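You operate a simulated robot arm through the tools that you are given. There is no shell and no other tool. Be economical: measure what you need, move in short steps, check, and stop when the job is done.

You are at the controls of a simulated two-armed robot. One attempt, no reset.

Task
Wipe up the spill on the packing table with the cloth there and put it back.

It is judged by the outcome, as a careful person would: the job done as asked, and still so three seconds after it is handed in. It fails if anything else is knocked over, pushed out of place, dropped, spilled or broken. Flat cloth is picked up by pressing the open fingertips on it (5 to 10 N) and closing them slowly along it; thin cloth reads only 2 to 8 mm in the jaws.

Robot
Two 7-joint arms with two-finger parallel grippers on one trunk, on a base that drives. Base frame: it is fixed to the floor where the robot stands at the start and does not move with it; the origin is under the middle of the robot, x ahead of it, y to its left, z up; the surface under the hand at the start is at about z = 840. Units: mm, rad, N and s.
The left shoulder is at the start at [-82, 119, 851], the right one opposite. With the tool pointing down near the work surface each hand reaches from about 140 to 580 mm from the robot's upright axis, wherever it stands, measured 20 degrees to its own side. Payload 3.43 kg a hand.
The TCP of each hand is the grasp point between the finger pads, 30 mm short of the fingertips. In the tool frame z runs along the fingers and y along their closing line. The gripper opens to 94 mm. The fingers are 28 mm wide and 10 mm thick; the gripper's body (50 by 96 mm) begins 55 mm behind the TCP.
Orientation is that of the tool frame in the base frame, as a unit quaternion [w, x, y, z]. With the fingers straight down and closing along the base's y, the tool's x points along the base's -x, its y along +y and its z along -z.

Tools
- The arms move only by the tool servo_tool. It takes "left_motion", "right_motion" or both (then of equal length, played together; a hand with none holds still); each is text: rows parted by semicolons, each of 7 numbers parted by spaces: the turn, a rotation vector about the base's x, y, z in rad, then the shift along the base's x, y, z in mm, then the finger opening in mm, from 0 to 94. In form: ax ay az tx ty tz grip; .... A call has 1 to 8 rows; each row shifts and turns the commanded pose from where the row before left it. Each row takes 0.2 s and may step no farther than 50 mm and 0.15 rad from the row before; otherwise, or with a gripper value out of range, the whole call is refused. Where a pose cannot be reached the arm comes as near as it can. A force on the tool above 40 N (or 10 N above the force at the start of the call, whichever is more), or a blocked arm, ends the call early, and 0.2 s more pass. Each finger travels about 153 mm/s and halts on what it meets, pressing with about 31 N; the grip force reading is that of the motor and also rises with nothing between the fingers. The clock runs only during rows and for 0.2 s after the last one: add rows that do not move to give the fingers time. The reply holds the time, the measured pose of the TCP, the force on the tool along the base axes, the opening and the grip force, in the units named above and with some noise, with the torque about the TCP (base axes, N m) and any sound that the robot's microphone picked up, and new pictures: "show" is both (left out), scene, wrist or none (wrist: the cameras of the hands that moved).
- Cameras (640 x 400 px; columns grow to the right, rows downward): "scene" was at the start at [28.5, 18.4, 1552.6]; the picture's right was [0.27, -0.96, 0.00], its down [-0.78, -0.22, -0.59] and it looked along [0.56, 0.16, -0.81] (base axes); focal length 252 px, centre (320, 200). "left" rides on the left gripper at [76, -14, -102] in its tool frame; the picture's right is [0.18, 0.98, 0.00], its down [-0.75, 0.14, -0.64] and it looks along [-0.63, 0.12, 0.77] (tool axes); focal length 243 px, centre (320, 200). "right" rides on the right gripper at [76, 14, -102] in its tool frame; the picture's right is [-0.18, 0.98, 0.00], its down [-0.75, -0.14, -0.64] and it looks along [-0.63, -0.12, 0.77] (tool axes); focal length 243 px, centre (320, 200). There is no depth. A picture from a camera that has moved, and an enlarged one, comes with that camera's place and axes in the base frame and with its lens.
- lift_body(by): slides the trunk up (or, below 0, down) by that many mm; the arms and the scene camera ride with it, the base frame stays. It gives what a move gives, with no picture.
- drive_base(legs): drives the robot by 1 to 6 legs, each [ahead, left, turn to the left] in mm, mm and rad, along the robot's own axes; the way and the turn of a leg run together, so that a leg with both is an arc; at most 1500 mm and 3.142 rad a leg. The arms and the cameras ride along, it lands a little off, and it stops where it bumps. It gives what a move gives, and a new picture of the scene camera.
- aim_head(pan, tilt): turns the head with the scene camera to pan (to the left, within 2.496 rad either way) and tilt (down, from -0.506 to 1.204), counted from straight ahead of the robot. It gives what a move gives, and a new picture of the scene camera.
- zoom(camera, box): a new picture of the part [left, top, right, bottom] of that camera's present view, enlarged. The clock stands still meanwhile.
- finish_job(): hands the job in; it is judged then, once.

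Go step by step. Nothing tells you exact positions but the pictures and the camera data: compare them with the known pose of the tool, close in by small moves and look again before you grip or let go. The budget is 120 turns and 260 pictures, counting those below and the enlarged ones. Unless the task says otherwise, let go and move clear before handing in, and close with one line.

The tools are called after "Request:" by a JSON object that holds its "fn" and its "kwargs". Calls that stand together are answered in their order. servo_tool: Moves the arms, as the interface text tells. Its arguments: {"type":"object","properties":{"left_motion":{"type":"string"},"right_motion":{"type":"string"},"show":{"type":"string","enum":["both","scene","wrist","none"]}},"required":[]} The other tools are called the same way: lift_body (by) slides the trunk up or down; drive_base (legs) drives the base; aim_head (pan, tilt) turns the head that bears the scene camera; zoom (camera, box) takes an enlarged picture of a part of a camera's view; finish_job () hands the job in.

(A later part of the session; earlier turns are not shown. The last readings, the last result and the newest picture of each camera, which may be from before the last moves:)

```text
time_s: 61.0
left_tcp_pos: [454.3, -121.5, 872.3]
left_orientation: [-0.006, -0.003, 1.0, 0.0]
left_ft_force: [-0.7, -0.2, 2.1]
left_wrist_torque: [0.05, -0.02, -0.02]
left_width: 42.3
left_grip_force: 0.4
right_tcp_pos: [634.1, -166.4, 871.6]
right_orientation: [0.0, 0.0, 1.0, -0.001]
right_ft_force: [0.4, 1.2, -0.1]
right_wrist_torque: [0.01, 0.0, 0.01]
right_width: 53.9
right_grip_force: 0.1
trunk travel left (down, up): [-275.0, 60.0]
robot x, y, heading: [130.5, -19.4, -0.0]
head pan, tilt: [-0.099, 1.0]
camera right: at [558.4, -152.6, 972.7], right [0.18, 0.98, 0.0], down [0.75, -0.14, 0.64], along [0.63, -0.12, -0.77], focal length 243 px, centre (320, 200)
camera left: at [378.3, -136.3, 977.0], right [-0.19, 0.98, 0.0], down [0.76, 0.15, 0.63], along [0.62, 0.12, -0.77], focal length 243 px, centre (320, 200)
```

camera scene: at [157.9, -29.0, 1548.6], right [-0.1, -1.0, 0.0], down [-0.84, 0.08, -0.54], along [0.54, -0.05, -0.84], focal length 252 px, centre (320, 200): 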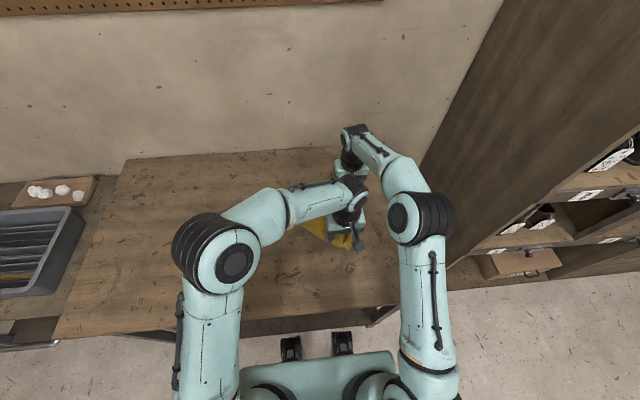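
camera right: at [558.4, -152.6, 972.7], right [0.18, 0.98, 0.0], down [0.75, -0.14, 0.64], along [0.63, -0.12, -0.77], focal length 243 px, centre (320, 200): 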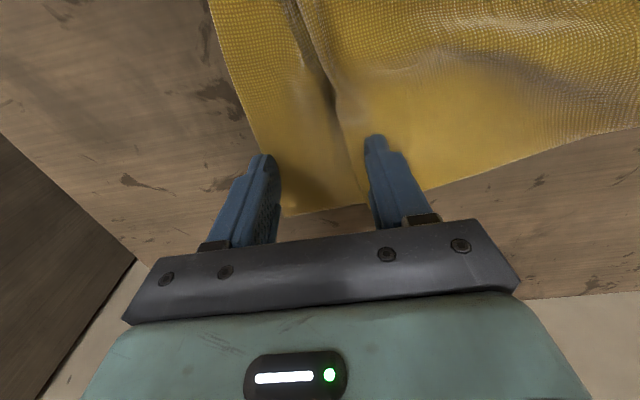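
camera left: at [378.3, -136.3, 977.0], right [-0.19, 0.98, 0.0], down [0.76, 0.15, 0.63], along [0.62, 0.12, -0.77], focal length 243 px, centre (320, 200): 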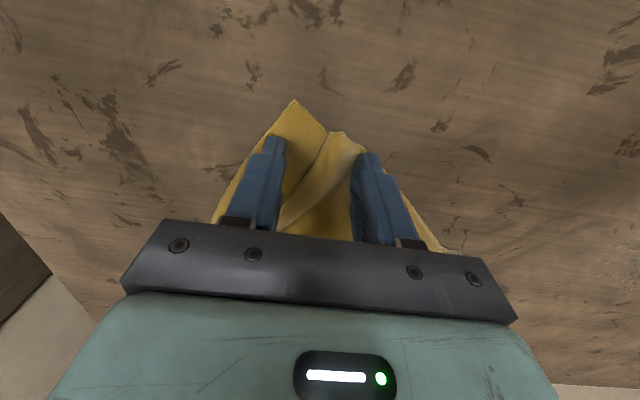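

Both hands sit on the cloth. I'll press slightly and close both slowly.

Request:
{"fn": "servo_tool", "kwargs": {"left_motion": "0 0 0 0 0 -1 42; 0 0 0 0 0 0 36; 0 0 0 0 0 0 30; 0 0 0 0 0 0 24; 0 0 0 0 0 0 16; 0 0 0 0 0 0 8; 0 0 0 0 0 0 0; 0 0 0 0 0 0 0", "right_motion": "0 0 0 0 0 -1.5 54; 0 0 0 0 0 0 46; 0 0 0 0 0 0 38; 0 0 0 0 0 0 30; 0 0 0 0 0 0 20; 0 0 0 0 0 0 10; 0 0 0 0 0 0 0; 0 0 0 0 0 0 0", "show": "wrist"}}

```text
time_s: 62.8
left_tcp_pos: [453.9, -120.1, 872.6]
left_orientation: [-0.005, -0.003, 1.0, 0.0]
left_ft_force: [-0.8, 2.0, 14.0]
left_wrist_torque: [0.11, 0.04, 0.02]
left_width: 2.6
left_grip_force: 30.9
right_tcp_pos: [633.7, -165.4, 871.8]
right_orientation: [0.002, 0.0, 1.0, 0.0]
right_ft_force: [1.2, -0.4, 10.6]
right_wrist_torque: [-0.05, -0.07, 0.02]
right_width: 2.7
right_grip_force: 31.2
trunk travel left (down, up): [-275.0, 60.0]
robot x, y, heading: [133.8, -23.3, 0.005]
head pan, tilt: [-0.099, 1.0]
camera right: at [557.4, -152.2, 972.1], right [0.18, 0.98, 0.0], down [0.75, -0.14, 0.64], along [0.63, -0.12, -0.77], focal length 243 px, centre (320, 200)
camera left: at [377.3, -135.7, 976.4], right [-0.19, 0.98, 0.0], down [0.76, 0.15, 0.63], along [0.62, 0.12, -0.77], focal length 243 px, centre (320, 200)
```

right: 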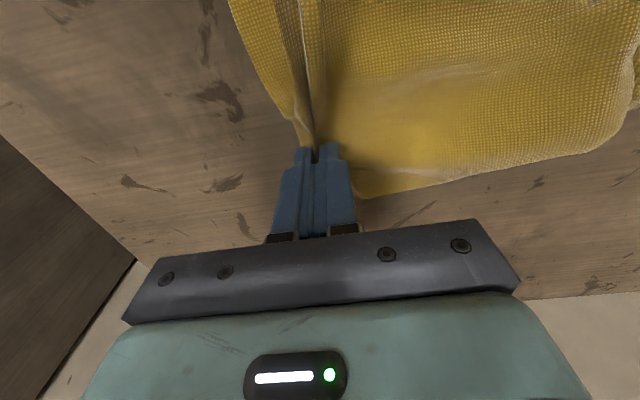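
left: 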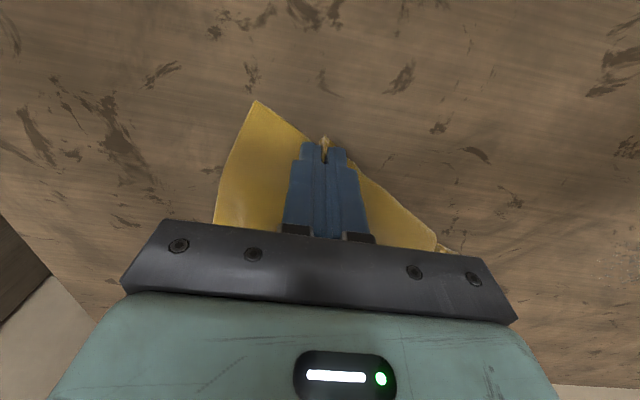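

Both grips hold. Now I lift the curtain up and slightly toward the robot.

Request:
{"fn": "servo_tool", "kwargs": {"left_motion": "0 0 0 0 5 30 0; 0 0 0 -10 5 40 0; 0 0 0 -10 5 40 0; 0 0 0 -12 5 40 0; 0 0 0 -12 5 40 0; 0 0 0 -12 5 40 0; 0 0 0 -12 5 40 0; 0 0 0 0 0 20 0", "right_motion": "0 0 0 0 10 30 0; 0 0 0 -10 10 40 0; 0 0 0 -10 10 40 0; 0 0 0 -12 10 40 0; 0 0 0 -12 10 40 0; 0 0 0 -12 10 40 0; 0 0 0 -12 10 40 0; 0 0 0 0 0 20 0"}}

```text
time_s: 64.5
left_tcp_pos: [391.7, -73.7, 1141.2]
left_orientation: [-0.009, -0.017, 1.0, 0.018]
left_ft_force: [1.9, 4.8, -1.3]
left_wrist_torque: [-0.39, 0.16, -0.01]
left_width: 2.4
left_grip_force: 31.5
right_tcp_pos: [568.3, -104.5, 1155.8]
right_orientation: [0.007, 0.008, 1.0, 0.003]
right_ft_force: [0.6, -0.1, -0.2]
right_wrist_torque: [-0.01, -0.01, 0.06]
right_width: 2.7
right_grip_force: 31.4
right hand out of reach, approached as far as the arm can: row 8
trunk travel left (down, up): [-275.0, 60.0]
robot x, y, heading: [133.0, -21.6, 0.005]
head pan, tilt: [-0.099, 1.0]
stopped in row 8 (left hand): the force on the tool passed its limit at 118 N (the readings are from after the stop); the commanded pose is now the measured one
camera scene: at [158.7, -29.4, 1548.5], right [-0.1, -1.0, 0.0], down [-0.84, 0.08, -0.54], along [0.54, -0.05, -0.84], focal length 252 px, centre (320, 200)
camera right: at [490.0, -89.9, 1255.0], right [0.2, 0.98, 0.01], down [0.74, -0.16, 0.65], along [0.64, -0.12, -0.76], focal length 243 px, centre (320, 200)
camera left: at [316.5, -95.2, 1245.1], right [-0.22, 0.98, 0.04], down [0.76, 0.14, 0.64], along [0.61, 0.17, -0.77], focal length 243 px, centre (320, 200)
```

scene: 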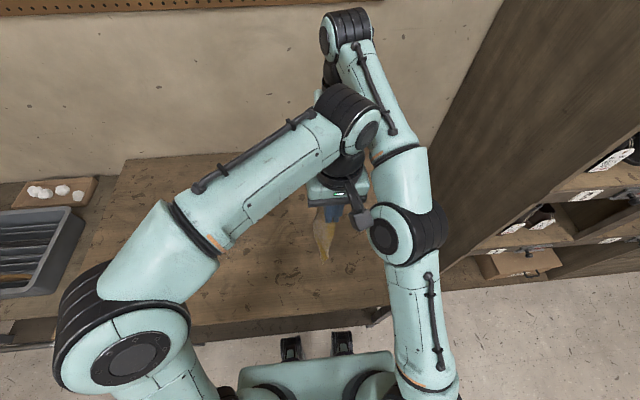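
right: 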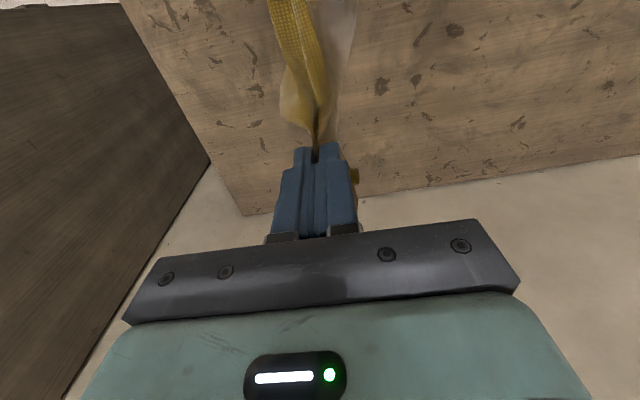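
left: 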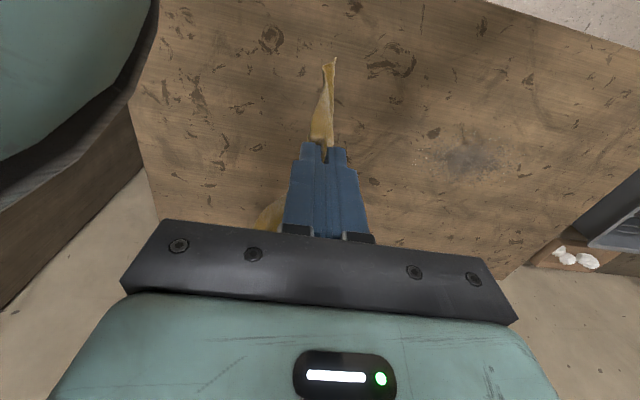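

The arms touched lightly at the wrist and forearm. I'll back the left hand off to the left.

Request:
{"fn": "servo_tool", "kwargs": {"left_motion": "0 0 0 -6 15 -5 0; 0 0 0 -6 15 -5 0; 0 0 0 0 10 0 0; 0 0 0 0 0 0 0", "right_motion": "0 0 0 0 0 0 0; 0 0 0 0 0 0 0; 0 0 0 0 0 0 0; 0 0 0 0 0 0 0", "show": "scene"}}

Request:
{"fn": "zoom", "kwargs": {"camera": "scene", "box": [270, 130, 400, 290]}}

```text
time_s: 65.5
left_tcp_pos: [378.7, -32.3, 1130.9]
left_orientation: [-0.007, -0.016, 1.0, 0.018]
left_ft_force: [5.1, -2.2, 0.1]
left_wrist_torque: [-0.01, -0.08, -0.04]
left_width: 2.7
left_grip_force: 30.8
right_tcp_pos: [567.6, -105.3, 1156.4]
right_orientation: [0.007, 0.007, 1.0, 0.003]
right_ft_force: [-4.8, 2.1, -1.1]
right_wrist_torque: [0.05, 0.11, -0.01]
right_width: 2.8
right_grip_force: 31.1
trunk travel left (down, up): [-275.0, 60.0]
robot x, y, heading: [130.2, -21.6, 0.002]
head pan, tilt: [-0.099, 1.0]
camera scene: at [158.1, -29.4, 1548.5], right [-0.1, -1.0, 0.0], down [-0.84, 0.08, -0.54], along [0.54, -0.05, -0.84], focal length 252 px, centre (320, 200)
```

scene: 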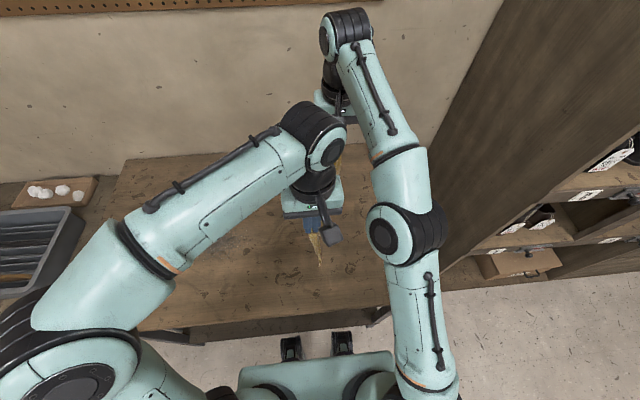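

```text
2.50 times, centred on (335, 210) of scene
camera zoom: at [158.1, -29.4, 1548.5], right [-0.1, -1.0, 0.0], down [-0.84, 0.08, -0.54], along [0.54, -0.05, -0.84], focal length 631 px, centre (282, 175)
```

zoom: 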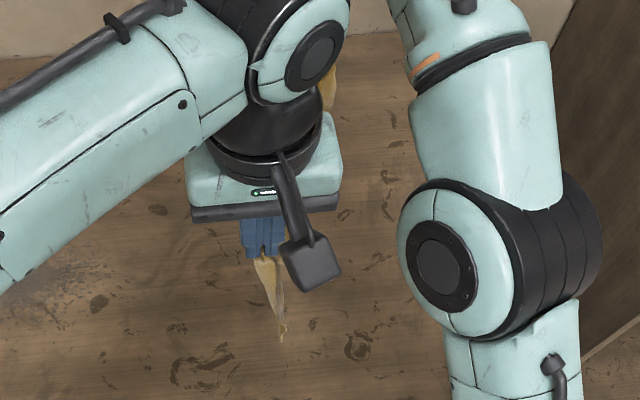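

The curtain hangs taut between the hands. I'll move a little ahead for reach, then swing both hands left, ready to lay it down moving right.

Request:
{"fn": "drive_base", "kwargs": {"legs": [[30, 0, 0]]}}

Request:
{"fn": "servo_tool", "kwargs": {"left_motion": "0 0 0 -8 16 3 0; 0 0 0 -8 16 3 0; 0 0 0 -8 16 3 0; 0 0 0 -8 16 3 0; 0 0 0 -8 16 0 0; 0 0 0 -8 16 0 0; 0 0 0 -8 16 0 0; 0 0 0 -6 9 0 0", "right_motion": "0 0 0 -9 24 0 0; 0 0 0 -9 24 0 0; 0 0 0 -8 24 0 0; 0 0 0 -8 24 0 0; 0 0 0 -8 24 0 0; 0 0 0 -8 24 0 0; 0 0 0 -6 24 0 0; 0 0 0 -6 20 0 0"}}

```text
time_s: 66.4
left_tcp_pos: [406.8, -33.2, 1130.5]
left_orientation: [-0.008, -0.016, 1.0, 0.018]
left_ft_force: [6.0, -2.8, 0.0]
left_wrist_torque: [-0.05, -0.06, -0.05]
left_width: 2.6
left_grip_force: 31.1
right_tcp_pos: [595.3, -103.9, 1155.8]
right_orientation: [0.008, 0.008, 1.0, 0.003]
right_ft_force: [-6.0, 3.6, -0.6]
right_wrist_torque: [0.06, 0.14, -0.04]
right_width: 2.7
right_grip_force: 30.7
trunk travel left (down, up): [-275.0, 60.0]
robot x, y, heading: [162.6, -23.6, 0.003]
head pan, tilt: [-0.099, 1.0]
camera scene: at [186.3, -29.2, 1548.4], right [-0.1, -1.0, 0.0], down [-0.84, 0.08, -0.54], along [0.54, -0.05, -0.84], focal length 252 px, centre (320, 200)
```

scene: 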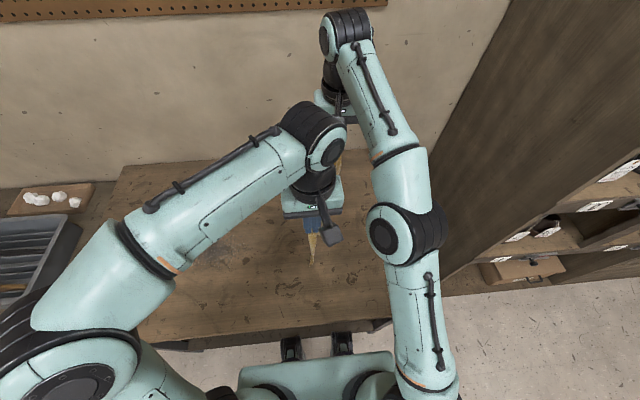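

```text
time_s: 68.2
left_tcp_pos: [344.3, 87.5, 1142.8]
left_orientation: [-0.008, -0.016, 1.0, 0.018]
left_ft_force: [-0.1, 0.0, 0.6]
left_wrist_torque: [-0.01, 0.04, 0.02]
left_width: 2.4
left_grip_force: 31.2
right_tcp_pos: [537.1, 71.5, 1155.6]
right_orientation: [0.008, 0.007, 1.0, 0.004]
right_ft_force: [-0.3, -0.9, -0.3]
right_wrist_torque: [0.0, 0.02, -0.03]
right_width: 2.9
right_grip_force: 30.7
right hand out of reach, approached as far as the arm can: row 8
trunk travel left (down, up): [-275.0, 60.0]
robot x, y, heading: [157.6, -21.0, 0.002]
head pan, tilt: [-0.099, 1.0]
camera scene: at [186.3, -29.4, 1548.5], right [-0.1, -1.0, 0.0], down [-0.84, 0.08, -0.54], along [0.54, -0.05, -0.84], focal length 252 px, centre (320, 200)
camera right: at [457.8, 86.6, 1254.6], right [0.2, 0.98, 0.01], down [0.74, -0.16, 0.65], along [0.64, -0.12, -0.76], focal length 243 px, centre (320, 200)
camera left: at [270.1, 66.7, 1246.6], right [-0.21, 0.98, 0.04], down [0.76, 0.14, 0.64], along [0.62, 0.17, -0.77], focal length 243 px, centre (320, 200)
```

scene: 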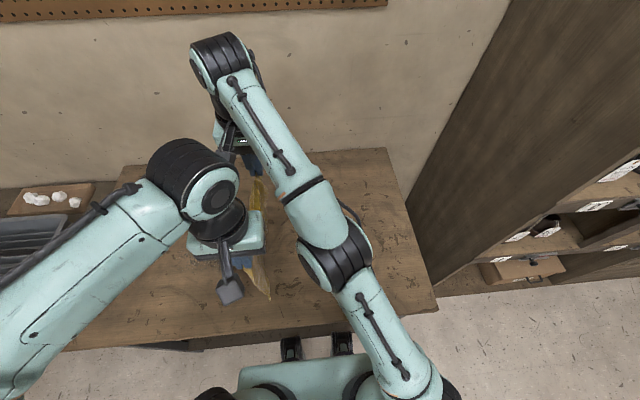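
right: 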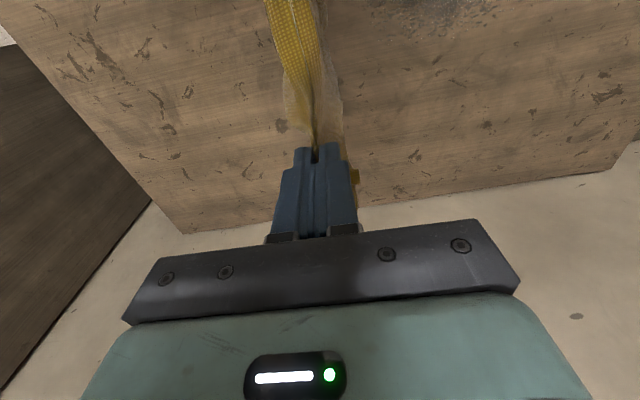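
left: 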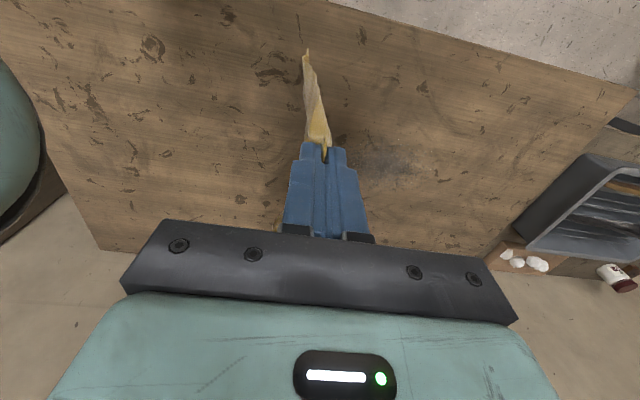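

Laying down: the hands arc right and down together so the cloth unrolls flat.

Request:
{"fn": "servo_tool", "kwargs": {"left_motion": "0 0 0 10 -26 -3 0; 0 0 0 10 -28 -10 0; 0 0 0 10 -30 -16 0; 0 0 0 10 -30 -22 0; 0 0 0 10 -28 -27 0; 0 0 0 10 -24 -32 0", "right_motion": "0 0 0 10 -41 -8 0; 0 0 0 10 -41 -12 0; 0 0 0 10 -38 -18 0; 0 0 0 10 -35 -24 0; 0 0 0 10 -32 -28 0; 0 0 0 10 -27 -33 0", "show": "scene"}}

```text
time_s: 69.6
left_tcp_pos: [404.5, -80.2, 1033.8]
left_orientation: [-0.007, -0.017, 1.0, 0.018]
left_ft_force: [5.7, -2.2, -0.9]
left_wrist_torque: [-0.01, -0.05, -0.04]
left_width: 2.5
left_grip_force: 30.7
right_tcp_pos: [595.2, -141.9, 1031.3]
right_orientation: [0.007, 0.008, 1.0, 0.002]
right_ft_force: [-5.2, 2.7, 1.6]
right_wrist_torque: [0.09, 0.18, -0.01]
right_width: 2.8
right_grip_force: 31.3
trunk travel left (down, up): [-275.0, 60.0]
robot x, y, heading: [160.7, -25.8, 0.003]
head pan, tilt: [-0.099, 1.0]
camera scene: at [187.9, -30.7, 1548.5], right [-0.1, -1.0, 0.0], down [-0.84, 0.08, -0.54], along [0.54, -0.05, -0.84], focal length 252 px, centre (320, 200)
```

scene: 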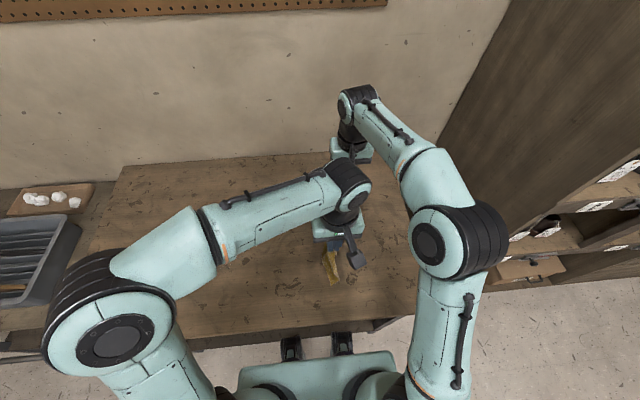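

Request:
{"fn": "servo_tool", "kwargs": {"left_motion": "0 0 0 10 -20 -35 0; 0 0 0 10 -18 -38 0; 0 0 0 10 -14 -40 0; 0 0 0 8 -14 -36 0; 0 0 0 0 -5 -7 0; 0 0 0 0 0 0 0", "right_motion": "0 0 0 10 -22 -35 0; 0 0 0 10 -16 -38 0; 0 0 0 10 -10 -40 0; 0 0 0 8 -8 -36 0; 0 0 0 0 -5 -5 0; 0 0 0 0 0 0 0"}}

```text
time_s: 71.0
left_tcp_pos: [441.7, -151.8, 876.9]
left_orientation: [-0.007, -0.016, 1.0, 0.017]
left_ft_force: [2.2, -0.2, 0.3]
left_wrist_torque: [-0.01, 0.0, 0.0]
left_width: 2.6
left_grip_force: 30.5
right_tcp_pos: [634.4, -200.5, 878.1]
right_orientation: [0.008, 0.009, 1.0, 0.003]
right_ft_force: [-2.8, 0.7, 0.3]
right_wrist_torque: [0.04, 0.08, -0.03]
right_width: 2.9
right_grip_force: 31.3
trunk travel left (down, up): [-275.0, 60.0]
robot x, y, heading: [159.2, -22.3, 0.002]
head pan, tilt: [-0.099, 1.0]
camera scene: at [186.9, -29.2, 1548.6], right [-0.1, -1.0, 0.0], down [-0.84, 0.08, -0.54], along [0.54, -0.05, -0.84], focal length 252 px, centre (320, 200)
camera right: at [556.6, -186.1, 977.9], right [0.2, 0.98, 0.01], down [0.74, -0.16, 0.65], along [0.64, -0.12, -0.76], focal length 243 px, centre (320, 200)
camera left: at [366.6, -171.3, 980.4], right [-0.21, 0.98, 0.04], down [0.76, 0.14, 0.64], along [0.62, 0.17, -0.77], focal length 243 px, centre (320, 200)
```

scene: 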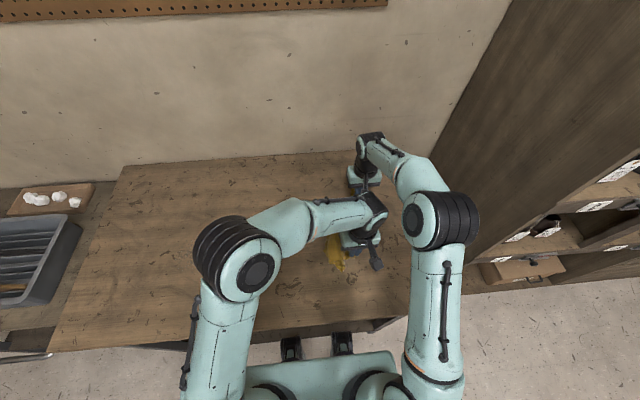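
right: 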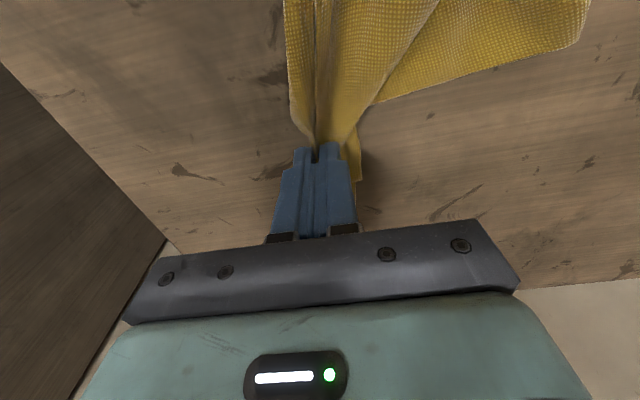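
left: 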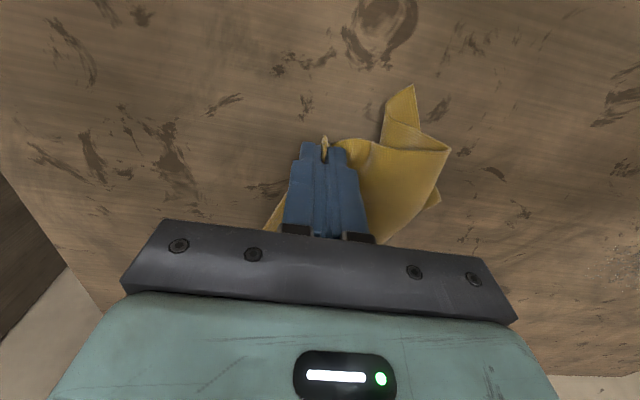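

The near side looks twisted. I'll release the left hand, back it off, and look.

Request:
{"fn": "servo_tool", "kwargs": {"left_motion": "0 0 0 0 0 -3 0; 0 0 0 0 0 0 20; 0 0 0 0 0 0 50; 0 0 0 0 0 30 50; 0 0 0 0 30 40 80; 0 0 0 -20 40 20 94; 0 0 0 -20 45 10 94; 0 0 0 -20 45 10 94", "right_motion": "0 0 0 0 0 -4 0; 0 0 0 0 0 0 0; 0 0 0 0 0 0 0; 0 0 0 0 0 0 0; 0 0 0 0 0 0 0; 0 0 0 0 0 0 0; 0 0 0 0 0 0 0; 0 0 0 0 0 0 0", "show": "scene"}}

Request:
{"fn": "zoom", "kwargs": {"camera": "scene", "box": [300, 150, 420, 290]}}

```text
refused: row 7 steps farther than a row can; nothing moved
```

```text
2.86 times, centred on (360, 220) of scene
camera zoom: at [186.9, -29.2, 1548.6], right [-0.1, -1.0, 0.0], down [-0.84, 0.08, -0.54], along [0.54, -0.05, -0.84], focal length 721 px, centre (206, 143)
```

zoom: 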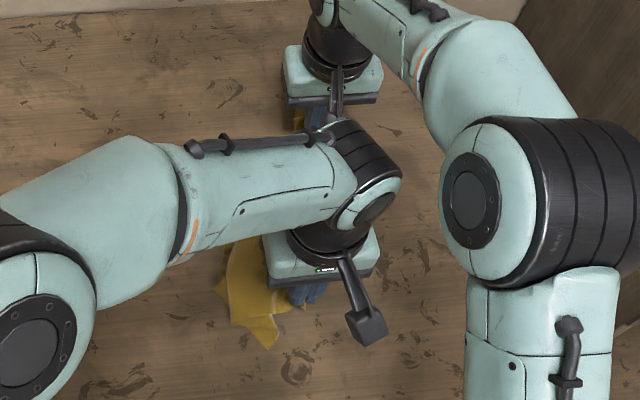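

Request:
{"fn": "servo_tool", "kwargs": {"left_motion": "0 0 0 0 0 -3 0; 0 0 0 0 0 0 20; 0 0 0 0 0 0 50; 0 0 0 0 0 30 50; 0 0 0 0 25 40 80; 0 0 0 -20 35 20 94; 0 0 0 -20 40 10 94; 0 0 0 -20 40 10 94", "right_motion": "0 0 0 0 0 -4 0; 0 0 0 0 0 0 0; 0 0 0 0 0 0 0; 0 0 0 0 0 0 0; 0 0 0 0 0 0 0; 0 0 0 0 0 0 0; 0 0 0 0 0 0 0; 0 0 0 0 0 0 0", "show": "scene"}}

Request:
{"fn": "zoom", "kwargs": {"camera": "scene", "box": [300, 150, 420, 290]}}

```text
time_s: 72.8
left_tcp_pos: [380.0, -7.6, 985.9]
left_orientation: [-0.008, -0.016, 1.0, 0.017]
left_ft_force: [0.3, 0.0, 0.1]
left_wrist_torque: [-0.05, -0.03, -0.03]
left_width: 93.9
left_grip_force: 0.0
right_tcp_pos: [634.8, -201.8, 873.4]
right_orientation: [0.008, 0.008, 1.0, 0.003]
right_ft_force: [-0.2, -0.4, 1.3]
right_wrist_torque: [0.0, 0.0, 0.01]
right_width: 2.8
right_grip_force: 30.8
trunk travel left (down, up): [-275.0, 60.0]
robot x, y, heading: [158.4, -22.1, 0.003]
head pan, tilt: [-0.099, 1.0]
camera scene: at [185.8, -28.0, 1548.5], right [-0.1, -1.0, 0.0], down [-0.84, 0.08, -0.54], along [0.54, -0.05, -0.84], focal length 252 px, centre (320, 200)
```

scene: 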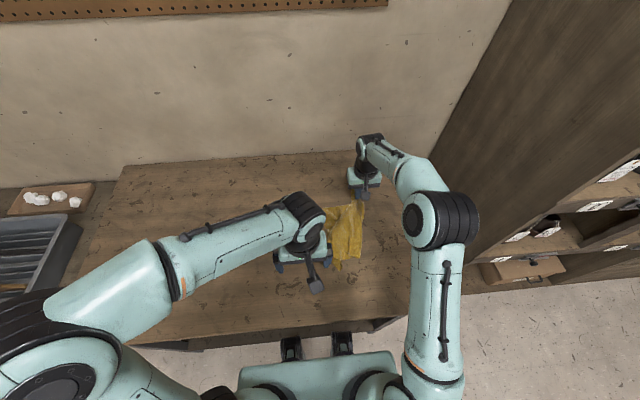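

```text
2.86 times, centred on (360, 220) of scene
camera zoom: at [185.8, -28.0, 1548.5], right [-0.1, -1.0, 0.0], down [-0.84, 0.08, -0.54], along [0.54, -0.05, -0.84], focal length 721 px, centre (206, 143)
```

zoom: 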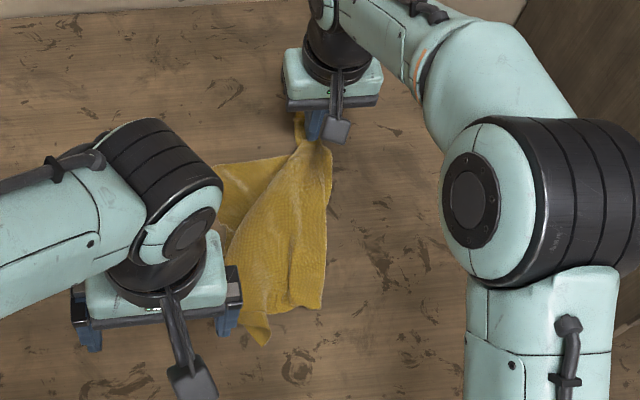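

Request:
{"fn": "servo_tool", "kwargs": {"left_motion": "0 0 0 -10 45 10 94; 0 0 0 -10 45 10 94; 0 0 0 -10 45 10 94; 0 0 0 -10 45 10 94; 0 0 0 0 45 0 94", "show": "none"}}

Request:
{"fn": "zoom", "kwargs": {"camera": "scene", "box": [280, 150, 400, 290]}}

```text
time_s: 74.0
left_tcp_pos: [340.9, 216.5, 1021.8]
left_orientation: [-0.009, -0.015, 1.0, 0.019]
left_ft_force: [-0.4, -0.1, -0.2]
left_wrist_torque: [0.01, 0.0, -0.01]
left_width: 93.8
left_grip_force: 0.1
right_tcp_pos: [633.0, -200.9, 874.0]
right_orientation: [0.008, 0.008, 1.0, 0.002]
right_ft_force: [-0.7, -0.1, 1.6]
right_wrist_torque: [-0.01, 0.02, 0.0]
right_width: 2.7
right_grip_force: 31.5
trunk travel left (down, up): [-275.0, 60.0]
robot x, y, heading: [158.6, -20.4, 0.004]
head pan, tilt: [-0.099, 1.0]
```

```text
2.86 times, centred on (340, 220) of scene
camera zoom: at [186.7, -28.7, 1548.6], right [-0.1, -1.0, 0.0], down [-0.84, 0.08, -0.54], along [0.54, -0.05, -0.84], focal length 721 px, centre (263, 143)
```

zoom: 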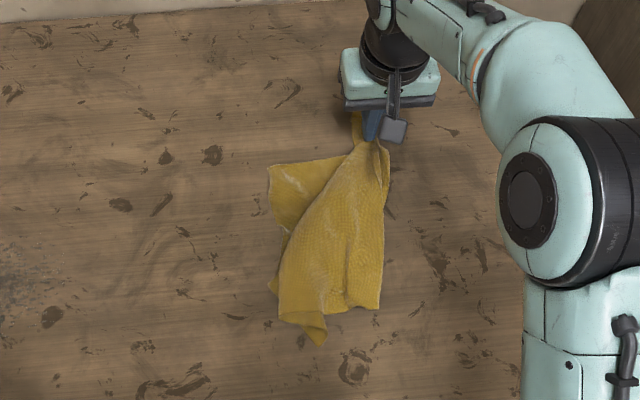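

The cloth is folded with a flap corner toward [612, -74]. The right hand holds its far-right corner as an anchor while I bring the left hand over the flap.

Request:
{"fn": "servo_tool", "kwargs": {"left_motion": "0 0 0 33 -36 0 94; 0 0 0 33 -36 0 94; 0 0 0 33 -36 0 94; 0 0 0 33 -36 0 94; 0 0 0 33 -36 0 60; 0 0 0 33 -36 0 60; 0 0 0 33 -30 -10 50; 0 0 0 20 -28 -20 40", "show": "wrist"}}

```text
time_s: 75.8
left_tcp_pos: [593.6, -57.8, 993.1]
left_orientation: [-0.007, -0.016, 1.0, 0.018]
left_ft_force: [0.3, -0.3, -0.2]
left_wrist_torque: [0.04, -0.02, -0.01]
left_width: 40.1
left_grip_force: 0.1
right_tcp_pos: [634.1, -201.4, 873.9]
right_orientation: [0.007, 0.008, 1.0, 0.002]
right_ft_force: [0.8, 0.4, 1.6]
right_wrist_torque: [-0.02, 0.03, 0.0]
right_width: 3.0
right_grip_force: 31.0
trunk travel left (down, up): [-275.0, 60.0]
robot x, y, heading: [158.0, -25.9, 0.009]
head pan, tilt: [-0.099, 1.0]
camera left: at [518.4, -79.4, 1096.2], right [-0.22, 0.98, 0.04], down [0.76, 0.14, 0.64], along [0.61, 0.17, -0.77], focal length 243 px, centre (320, 200)
```

left: 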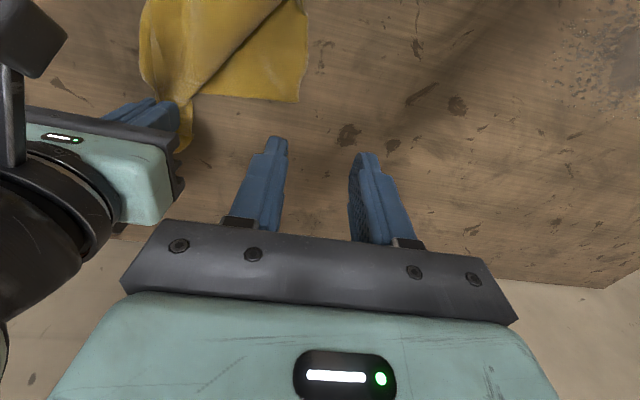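

Request:
{"fn": "zoom", "kwargs": {"camera": "left", "box": [110, 0, 330, 160]}}

Request:
{"fn": "zoom", "kwargs": {"camera": "right", "box": [180, 0, 640, 240]}}

```text
2.50 times, centred on (220, 80) of left
camera zoom: at [518.4, -79.4, 1096.2], right [-0.22, 0.98, 0.04], down [0.76, 0.14, 0.64], along [0.61, 0.17, -0.77], focal length 606 px, centre (570, 500)
```

zoom: 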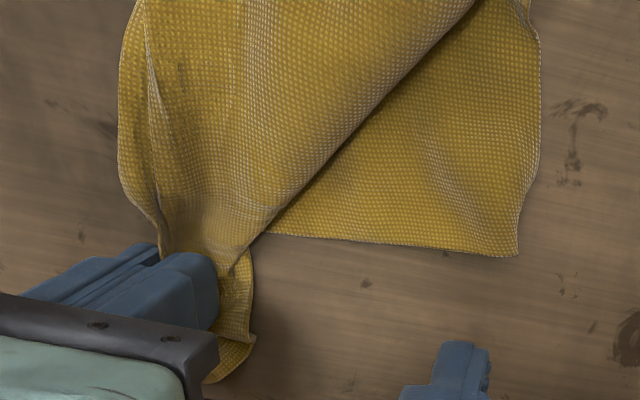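

```text
1.39 times, centred on (410, 120) of right
camera zoom: at [556.3, -186.9, 973.7], right [0.2, 0.98, 0.01], down [0.74, -0.16, 0.65], along [0.64, -0.12, -0.76], focal length 338 px, centre (195, 311)
```

zoom: 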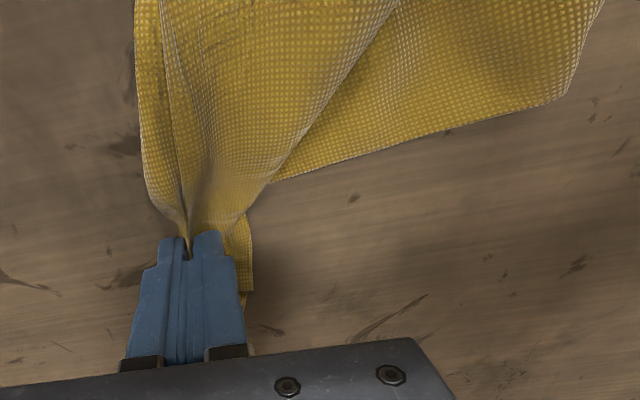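

The flap is a clean square corner at about [598, -71], likely the far-left corner. I'll pinch it and pull it out to the left.

Request:
{"fn": "servo_tool", "kwargs": {"left_motion": "0 0 0 -16 -25 -30 36; 0 0 0 0 -10 -40 36; 0 0 0 0 0 -32 36; 0 0 0 0 0 -14 36; 0 0 0 0 0 -3.5 36; 0 0 0 0 0 0 36", "show": "wrist"}}

```text
time_s: 77.2
left_tcp_pos: [577.5, -93.6, 874.5]
left_orientation: [-0.008, -0.016, 1.0, 0.018]
left_ft_force: [-0.2, 0.7, -0.4]
left_wrist_torque: [0.01, 0.0, -0.02]
left_width: 36.1
left_grip_force: 0.1
right_tcp_pos: [634.0, -201.4, 873.5]
right_orientation: [0.008, 0.008, 1.0, 0.003]
right_ft_force: [0.4, -0.1, 1.3]
right_wrist_torque: [-0.01, 0.0, -0.01]
right_width: 2.7
right_grip_force: 31.1
trunk travel left (down, up): [-275.0, 60.0]
robot x, y, heading: [161.5, -20.5, -0.001]
head pan, tilt: [-0.099, 1.0]
camera left: at [502.7, -115.3, 978.0], right [-0.21, 0.98, 0.04], down [0.76, 0.14, 0.64], along [0.62, 0.17, -0.77], focal length 243 px, centre (320, 200)
```

left: 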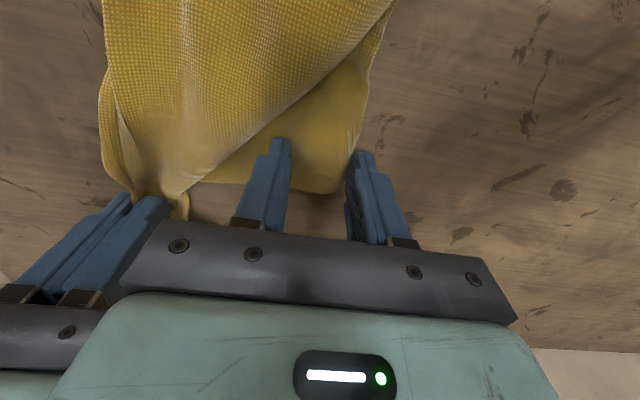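

Request:
{"fn": "servo_tool", "kwargs": {"left_motion": "0 0 0 -3 -4 0 28; 0 0 0 0 0 -2.5 28; 0 0 0 0 0 -1.5 28; 0 0 0 0 0 0 22; 0 0 0 0 0 0 14; 0 0 0 0 0 0 6; 0 0 0 0 0 0 0; 0 0 0 0 0 0 0", "show": "wrist"}}

```text
time_s: 79.0
left_tcp_pos: [573.3, -98.8, 871.0]
left_orientation: [-0.006, -0.015, 1.0, 0.018]
left_ft_force: [1.4, -2.9, 14.2]
left_wrist_torque: [-0.21, -0.08, -0.05]
left_width: 3.1
left_grip_force: 30.5
right_tcp_pos: [633.2, -202.0, 873.8]
right_orientation: [0.008, 0.008, 1.0, 0.003]
right_ft_force: [0.4, -0.3, 0.2]
right_wrist_torque: [-0.04, 0.01, 0.0]
right_width: 2.7
right_grip_force: 31.2
trunk travel left (down, up): [-275.0, 60.0]
robot x, y, heading: [160.7, -22.9, 0.004]
head pan, tilt: [-0.099, 1.0]
camera left: at [499.3, -119.4, 975.0], right [-0.21, 0.98, 0.04], down [0.76, 0.14, 0.64], along [0.62, 0.16, -0.77], focal length 243 px, centre (320, 200)
```

left: 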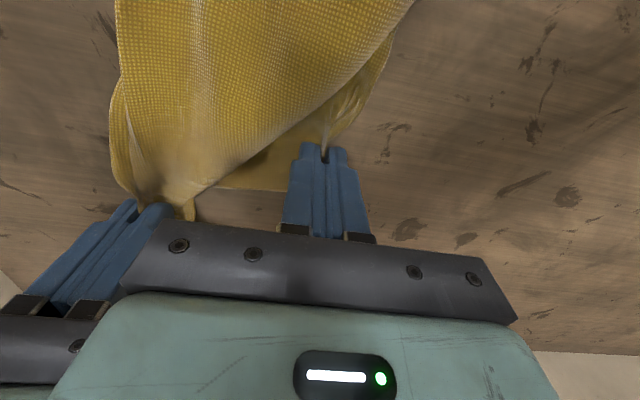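

Gripped (3 mm). I'm pulling the corner out toward the left.

Request:
{"fn": "servo_tool", "kwargs": {"left_motion": "0 0 0 5 15 8 0; 0 0 0 8 30 4 0; 0 0 0 8 30 0 0; 0 0 0 8 30 0 0; 0 0 0 8 25 0 0; 0 0 0 5 15 0 0; 0 0 0 0 0 0 0"}}

Request:
{"fn": "zoom", "kwargs": {"camera": "scene", "box": [270, 150, 400, 290]}}

```text
time_s: 80.6
left_tcp_pos: [615.1, 41.6, 883.7]
left_orientation: [-0.008, -0.013, 1.0, 0.012]
left_ft_force: [0.2, -30.1, -0.8]
left_wrist_torque: [-0.96, -0.01, -0.33]
left_width: 2.0
left_grip_force: 30.8
right_tcp_pos: [633.8, -194.9, 875.3]
right_orientation: [0.009, 0.005, 1.0, 0.009]
right_ft_force: [-0.4, 30.3, 1.4]
right_wrist_torque: [0.96, 0.03, -0.04]
right_width: 3.1
right_grip_force: 30.3
trunk travel left (down, up): [-275.0, 60.0]
robot x, y, heading: [152.8, -23.5, 0.006]
head pan, tilt: [-0.099, 1.0]
camera scene: at [186.7, -29.3, 1548.5], right [-0.1, -1.0, 0.0], down [-0.84, 0.08, -0.54], along [0.54, -0.05, -0.84], focal length 252 px, centre (320, 200)
camera left: at [540.6, 21.8, 988.1], right [-0.21, 0.98, 0.03], down [0.76, 0.14, 0.63], along [0.62, 0.15, -0.77], focal length 243 px, centre (320, 200)
```

scene: 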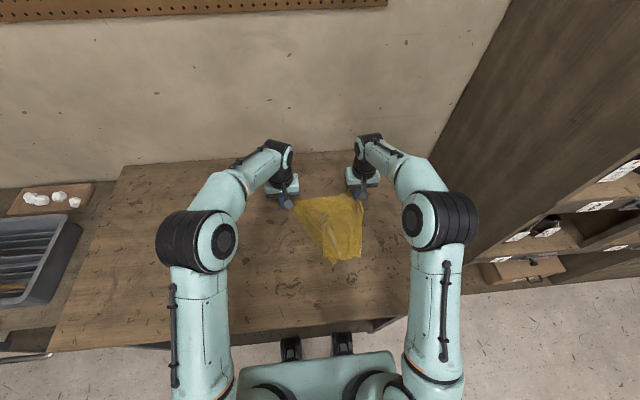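
left: 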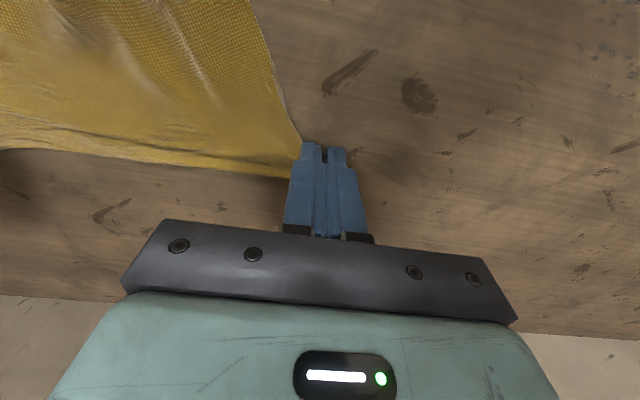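

```text
2.86 times, centred on (335, 220) of scene
camera zoom: at [186.7, -29.3, 1548.5], right [-0.1, -1.0, 0.0], down [-0.84, 0.08, -0.54], along [0.54, -0.05, -0.84], focal length 721 px, centre (277, 143)
```

zoom: 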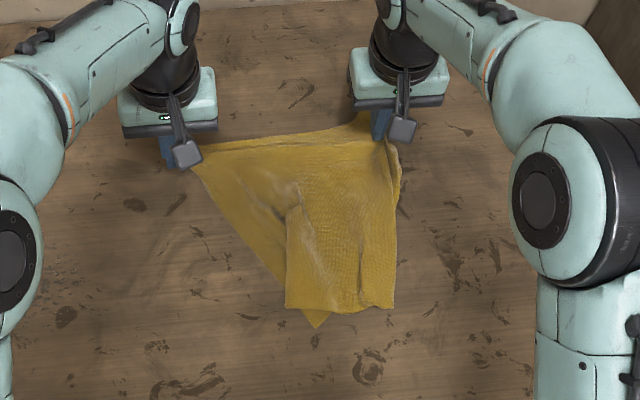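

The far edge is now taut between the hands, which hold both its corners. I'll lift it as a curtain toward me, then lay it down moving away so it ends flat in its old place.

Request:
{"fn": "servo_tool", "kwargs": {"left_motion": "0 0 0 5 -6 30 0; 0 0 0 -20 0 38 0; 0 0 0 -25 0 38 0; 0 0 0 -28 0 38 0; 0 0 0 -30 0 38 0; 0 0 0 -30 0 38 0; 0 0 0 -30 0 30 0; 0 0 0 -30 0 20 0", "right_motion": "0 0 0 -5 0 35 0; 0 0 0 -25 0 40 0; 0 0 0 -28 0 40 0; 0 0 0 -28 0 38 0; 0 0 0 -30 0 38 0; 0 0 0 -30 0 38 0; 0 0 0 -30 0 30 0; 0 0 0 -30 0 20 0"}}

```text
time_s: 82.4
left_tcp_pos: [427.5, 37.8, 1153.6]
left_orientation: [-0.007, -0.014, 1.0, 0.012]
left_ft_force: [-2.8, -33.8, -0.5]
left_wrist_torque: [-1.05, 0.09, -0.4]
left_width: 1.8
left_grip_force: 30.7
right_tcp_pos: [427.2, -199.1, 1152.1]
right_orientation: [0.008, 0.007, 1.0, 0.007]
right_ft_force: [2.6, 32.6, -0.6]
right_wrist_torque: [1.03, -0.09, -0.12]
right_width: 2.9
right_grip_force: 31.4
trunk travel left (down, up): [-275.0, 60.0]
robot x, y, heading: [158.3, -19.7, 0.002]
head pan, tilt: [-0.099, 1.0]
camera scene: at [184.9, -29.1, 1548.5], right [-0.1, -1.0, 0.0], down [-0.84, 0.08, -0.54], along [0.54, -0.05, -0.84], focal length 252 px, centre (320, 200)
camera right: at [349.3, -185.2, 1251.0], right [0.2, 0.98, 0.02], down [0.74, -0.16, 0.65], along [0.64, -0.12, -0.76], focal length 243 px, centre (320, 200)
camera left: at [353.3, 17.9, 1257.6], right [-0.21, 0.98, 0.03], down [0.76, 0.15, 0.64], along [0.62, 0.16, -0.77], focal length 243 px, centre (320, 200)
```

scene: 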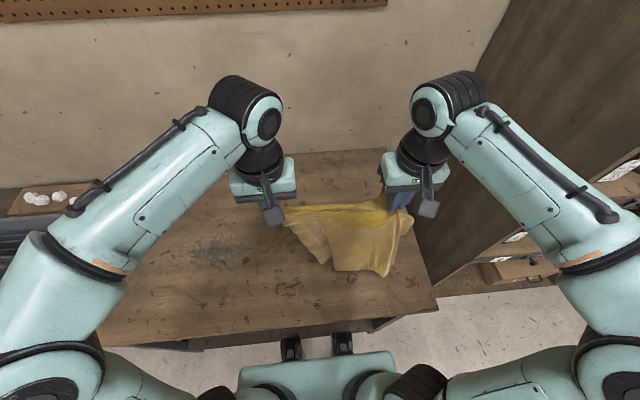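
right: 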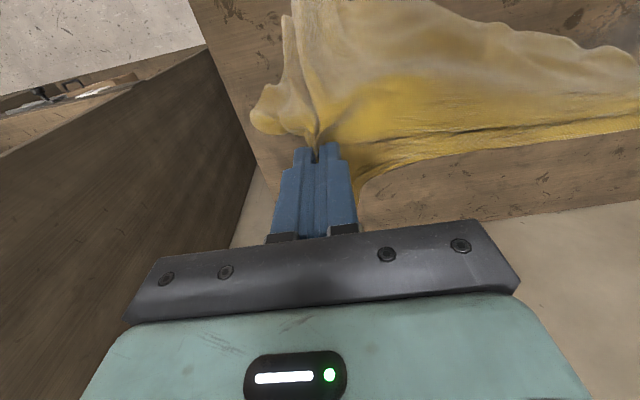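
left: 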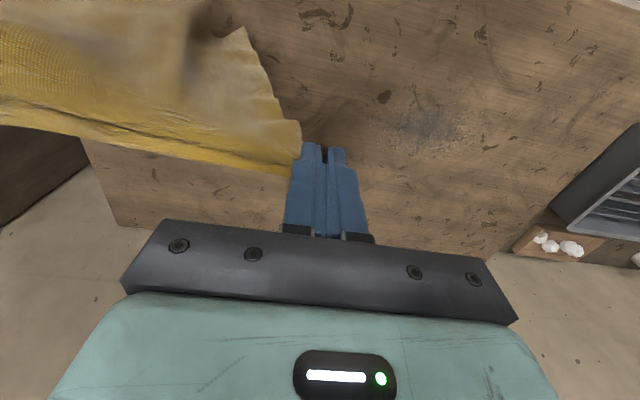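

The curtain is too taut at 33 N. I'll ease the left hand in and inspect how it hangs.

Request:
{"fn": "servo_tool", "kwargs": {"left_motion": "0 0 0 0 -6 0 0; 0 0 0 0 -4 0 0; 0 0 0 0 0 0 0", "show": "none"}}

Request:
{"fn": "zoom", "kwargs": {"camera": "scene", "box": [260, 170, 430, 300]}}

```text
time_s: 83.2
left_tcp_pos: [429.3, 29.8, 1152.4]
left_orientation: [-0.009, -0.015, 1.0, 0.016]
left_ft_force: [-1.6, -20.4, -1.4]
left_wrist_torque: [-0.66, 0.06, -0.25]
left_width: 1.9
left_grip_force: 30.1
right_tcp_pos: [428.9, -201.7, 1151.0]
right_orientation: [0.008, 0.007, 1.0, 0.005]
right_ft_force: [2.0, 20.1, -0.4]
right_wrist_torque: [0.62, -0.03, -0.09]
right_width: 2.5
right_grip_force: 30.8
trunk travel left (down, up): [-275.0, 60.0]
robot x, y, heading: [156.8, -19.8, 0.004]
head pan, tilt: [-0.099, 1.0]
```

```text
3.08 times, centred on (345, 235) of scene
camera zoom: at [186.8, -29.2, 1548.5], right [-0.1, -1.0, 0.0], down [-0.84, 0.08, -0.54], along [0.54, -0.05, -0.84], focal length 776 px, centre (243, 92)
```

zoom: 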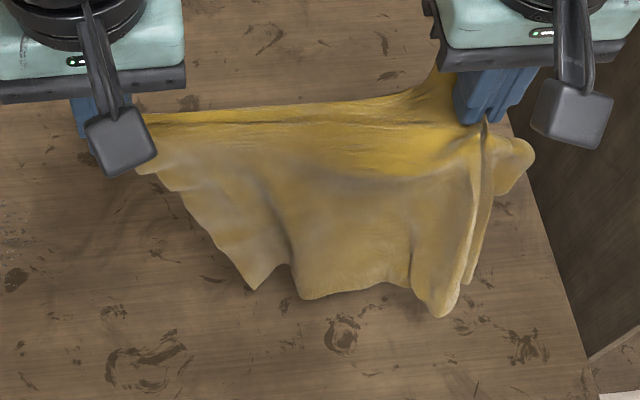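

It hangs as a clean curtain. I'll position the lower hem at x≈410 and unroll it away from me, down onto the table.

Request:
{"fn": "servo_tool", "kwargs": {"left_motion": "0 0 0 -9 8 -20 0; 0 0 0 -9 8 -25 0; 0 0 0 37 0 -3 0; 0 0 0 37 0 -9 0; 0 0 0 35 0 -14 0; 0 0 0 32 0 -20 0; 0 0 0 29 0 -25 0; 0 0 0 25 0 -29 0", "right_motion": "0 0 0 -9 11 -20 0; 0 0 0 -9 11 -25 0; 0 0 0 37 0 -3 0; 0 0 0 37 0 -9 0; 0 0 0 35 0 -14 0; 0 0 0 32 0 -20 0; 0 0 0 29 0 -25 0; 0 0 0 25 0 -29 0", "show": "scene"}}

```text
time_s: 85.0
left_tcp_pos: [605.7, 49.0, 1008.0]
left_orientation: [-0.009, -0.015, 1.0, 0.017]
left_ft_force: [-0.4, -14.6, 0.9]
left_wrist_torque: [-0.5, 0.07, -0.2]
left_width: 1.9
left_grip_force: 31.0
right_tcp_pos: [606.6, -180.1, 1007.1]
right_orientation: [0.007, 0.008, 1.0, 0.003]
right_ft_force: [1.9, 14.9, -0.2]
right_wrist_torque: [0.48, 0.04, -0.07]
right_width: 2.8
right_grip_force: 31.3
trunk travel left (down, up): [-275.0, 60.0]
robot x, y, heading: [158.2, -20.9, 0.001]
head pan, tilt: [-0.099, 1.0]
camera scene: at [188.6, -29.3, 1548.6], right [-0.1, -1.0, 0.0], down [-0.84, 0.08, -0.54], along [0.54, -0.05, -0.84], focal length 252 px, centre (320, 200)
```

scene: 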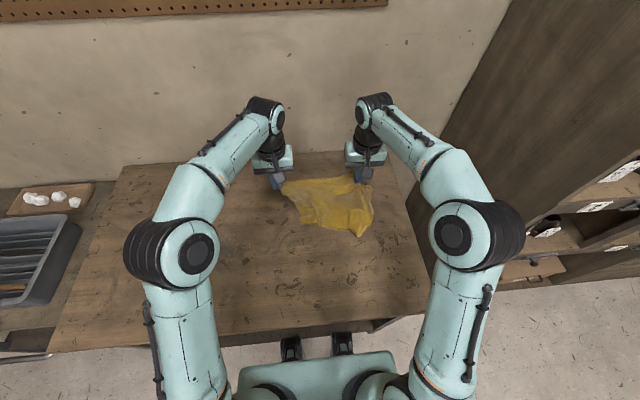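

The hem slid along because it barely touched. I'll swing back and re-lay it on a lower path so the cloth settles, then draws taut.

Request:
{"fn": "servo_tool", "kwargs": {"left_motion": "0 0 0 -15 0 45 0; 0 0 0 -20 0 45 0; 0 0 0 -35 0 30 0; 0 0 0 -45 0 15 0; 0 0 0 -45 0 0 0; 0 0 0 -45 0 0 0; 0 0 0 -25 0 -30 0; 0 0 0 0 0 -35 0", "right_motion": "0 0 0 -15 0 45 0; 0 0 0 -20 0 45 0; 0 0 0 -35 0 30 0; 0 0 0 -45 0 15 0; 0 0 0 -45 0 0 0; 0 0 0 -45 0 0 0; 0 0 0 -25 0 -30 0; 0 0 0 0 0 -35 0", "show": "scene"}}

Request:
{"fn": "zoom", "kwargs": {"camera": "scene", "box": [260, 180, 430, 310]}}

```text
time_s: 86.8
left_tcp_pos: [376.4, 49.2, 1078.3]
left_orientation: [-0.007, -0.015, 1.0, 0.019]
left_ft_force: [-0.9, -17.1, 0.5]
left_wrist_torque: [-0.53, 0.03, -0.2]
left_width: 1.9
left_grip_force: 30.9
right_tcp_pos: [376.4, -179.8, 1078.9]
right_orientation: [0.007, 0.008, 1.0, 0.004]
right_ft_force: [0.9, 16.3, 0.0]
right_wrist_torque: [0.52, -0.03, -0.09]
right_width: 3.0
right_grip_force: 31.0
trunk travel left (down, up): [-275.0, 60.0]
robot x, y, heading: [158.7, -23.6, 0.006]
head pan, tilt: [-0.099, 1.0]
camera scene: at [187.7, -29.2, 1548.6], right [-0.1, -1.0, 0.0], down [-0.84, 0.08, -0.54], along [0.54, -0.05, -0.84], focal length 252 px, centre (320, 200)
```

scene: 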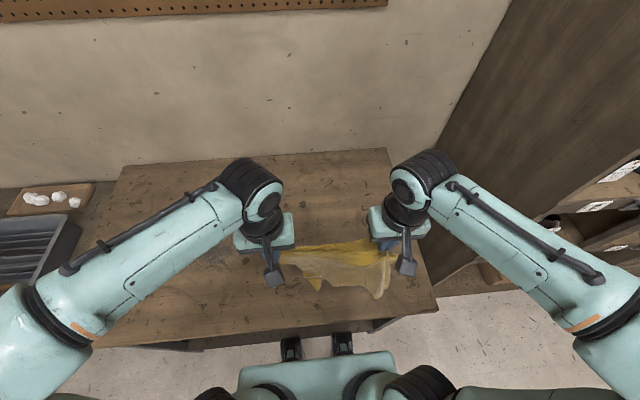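

```text
3.08 times, centred on (345, 245) of scene
camera zoom: at [187.7, -29.2, 1548.6], right [-0.1, -1.0, 0.0], down [-0.84, 0.08, -0.54], along [0.54, -0.05, -0.84], focal length 776 px, centre (243, 62)
```

zoom: 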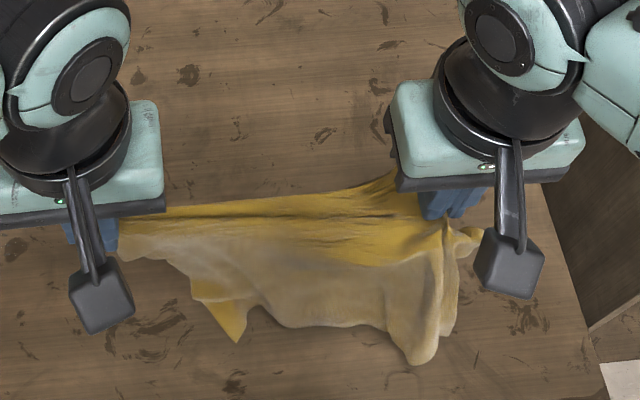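

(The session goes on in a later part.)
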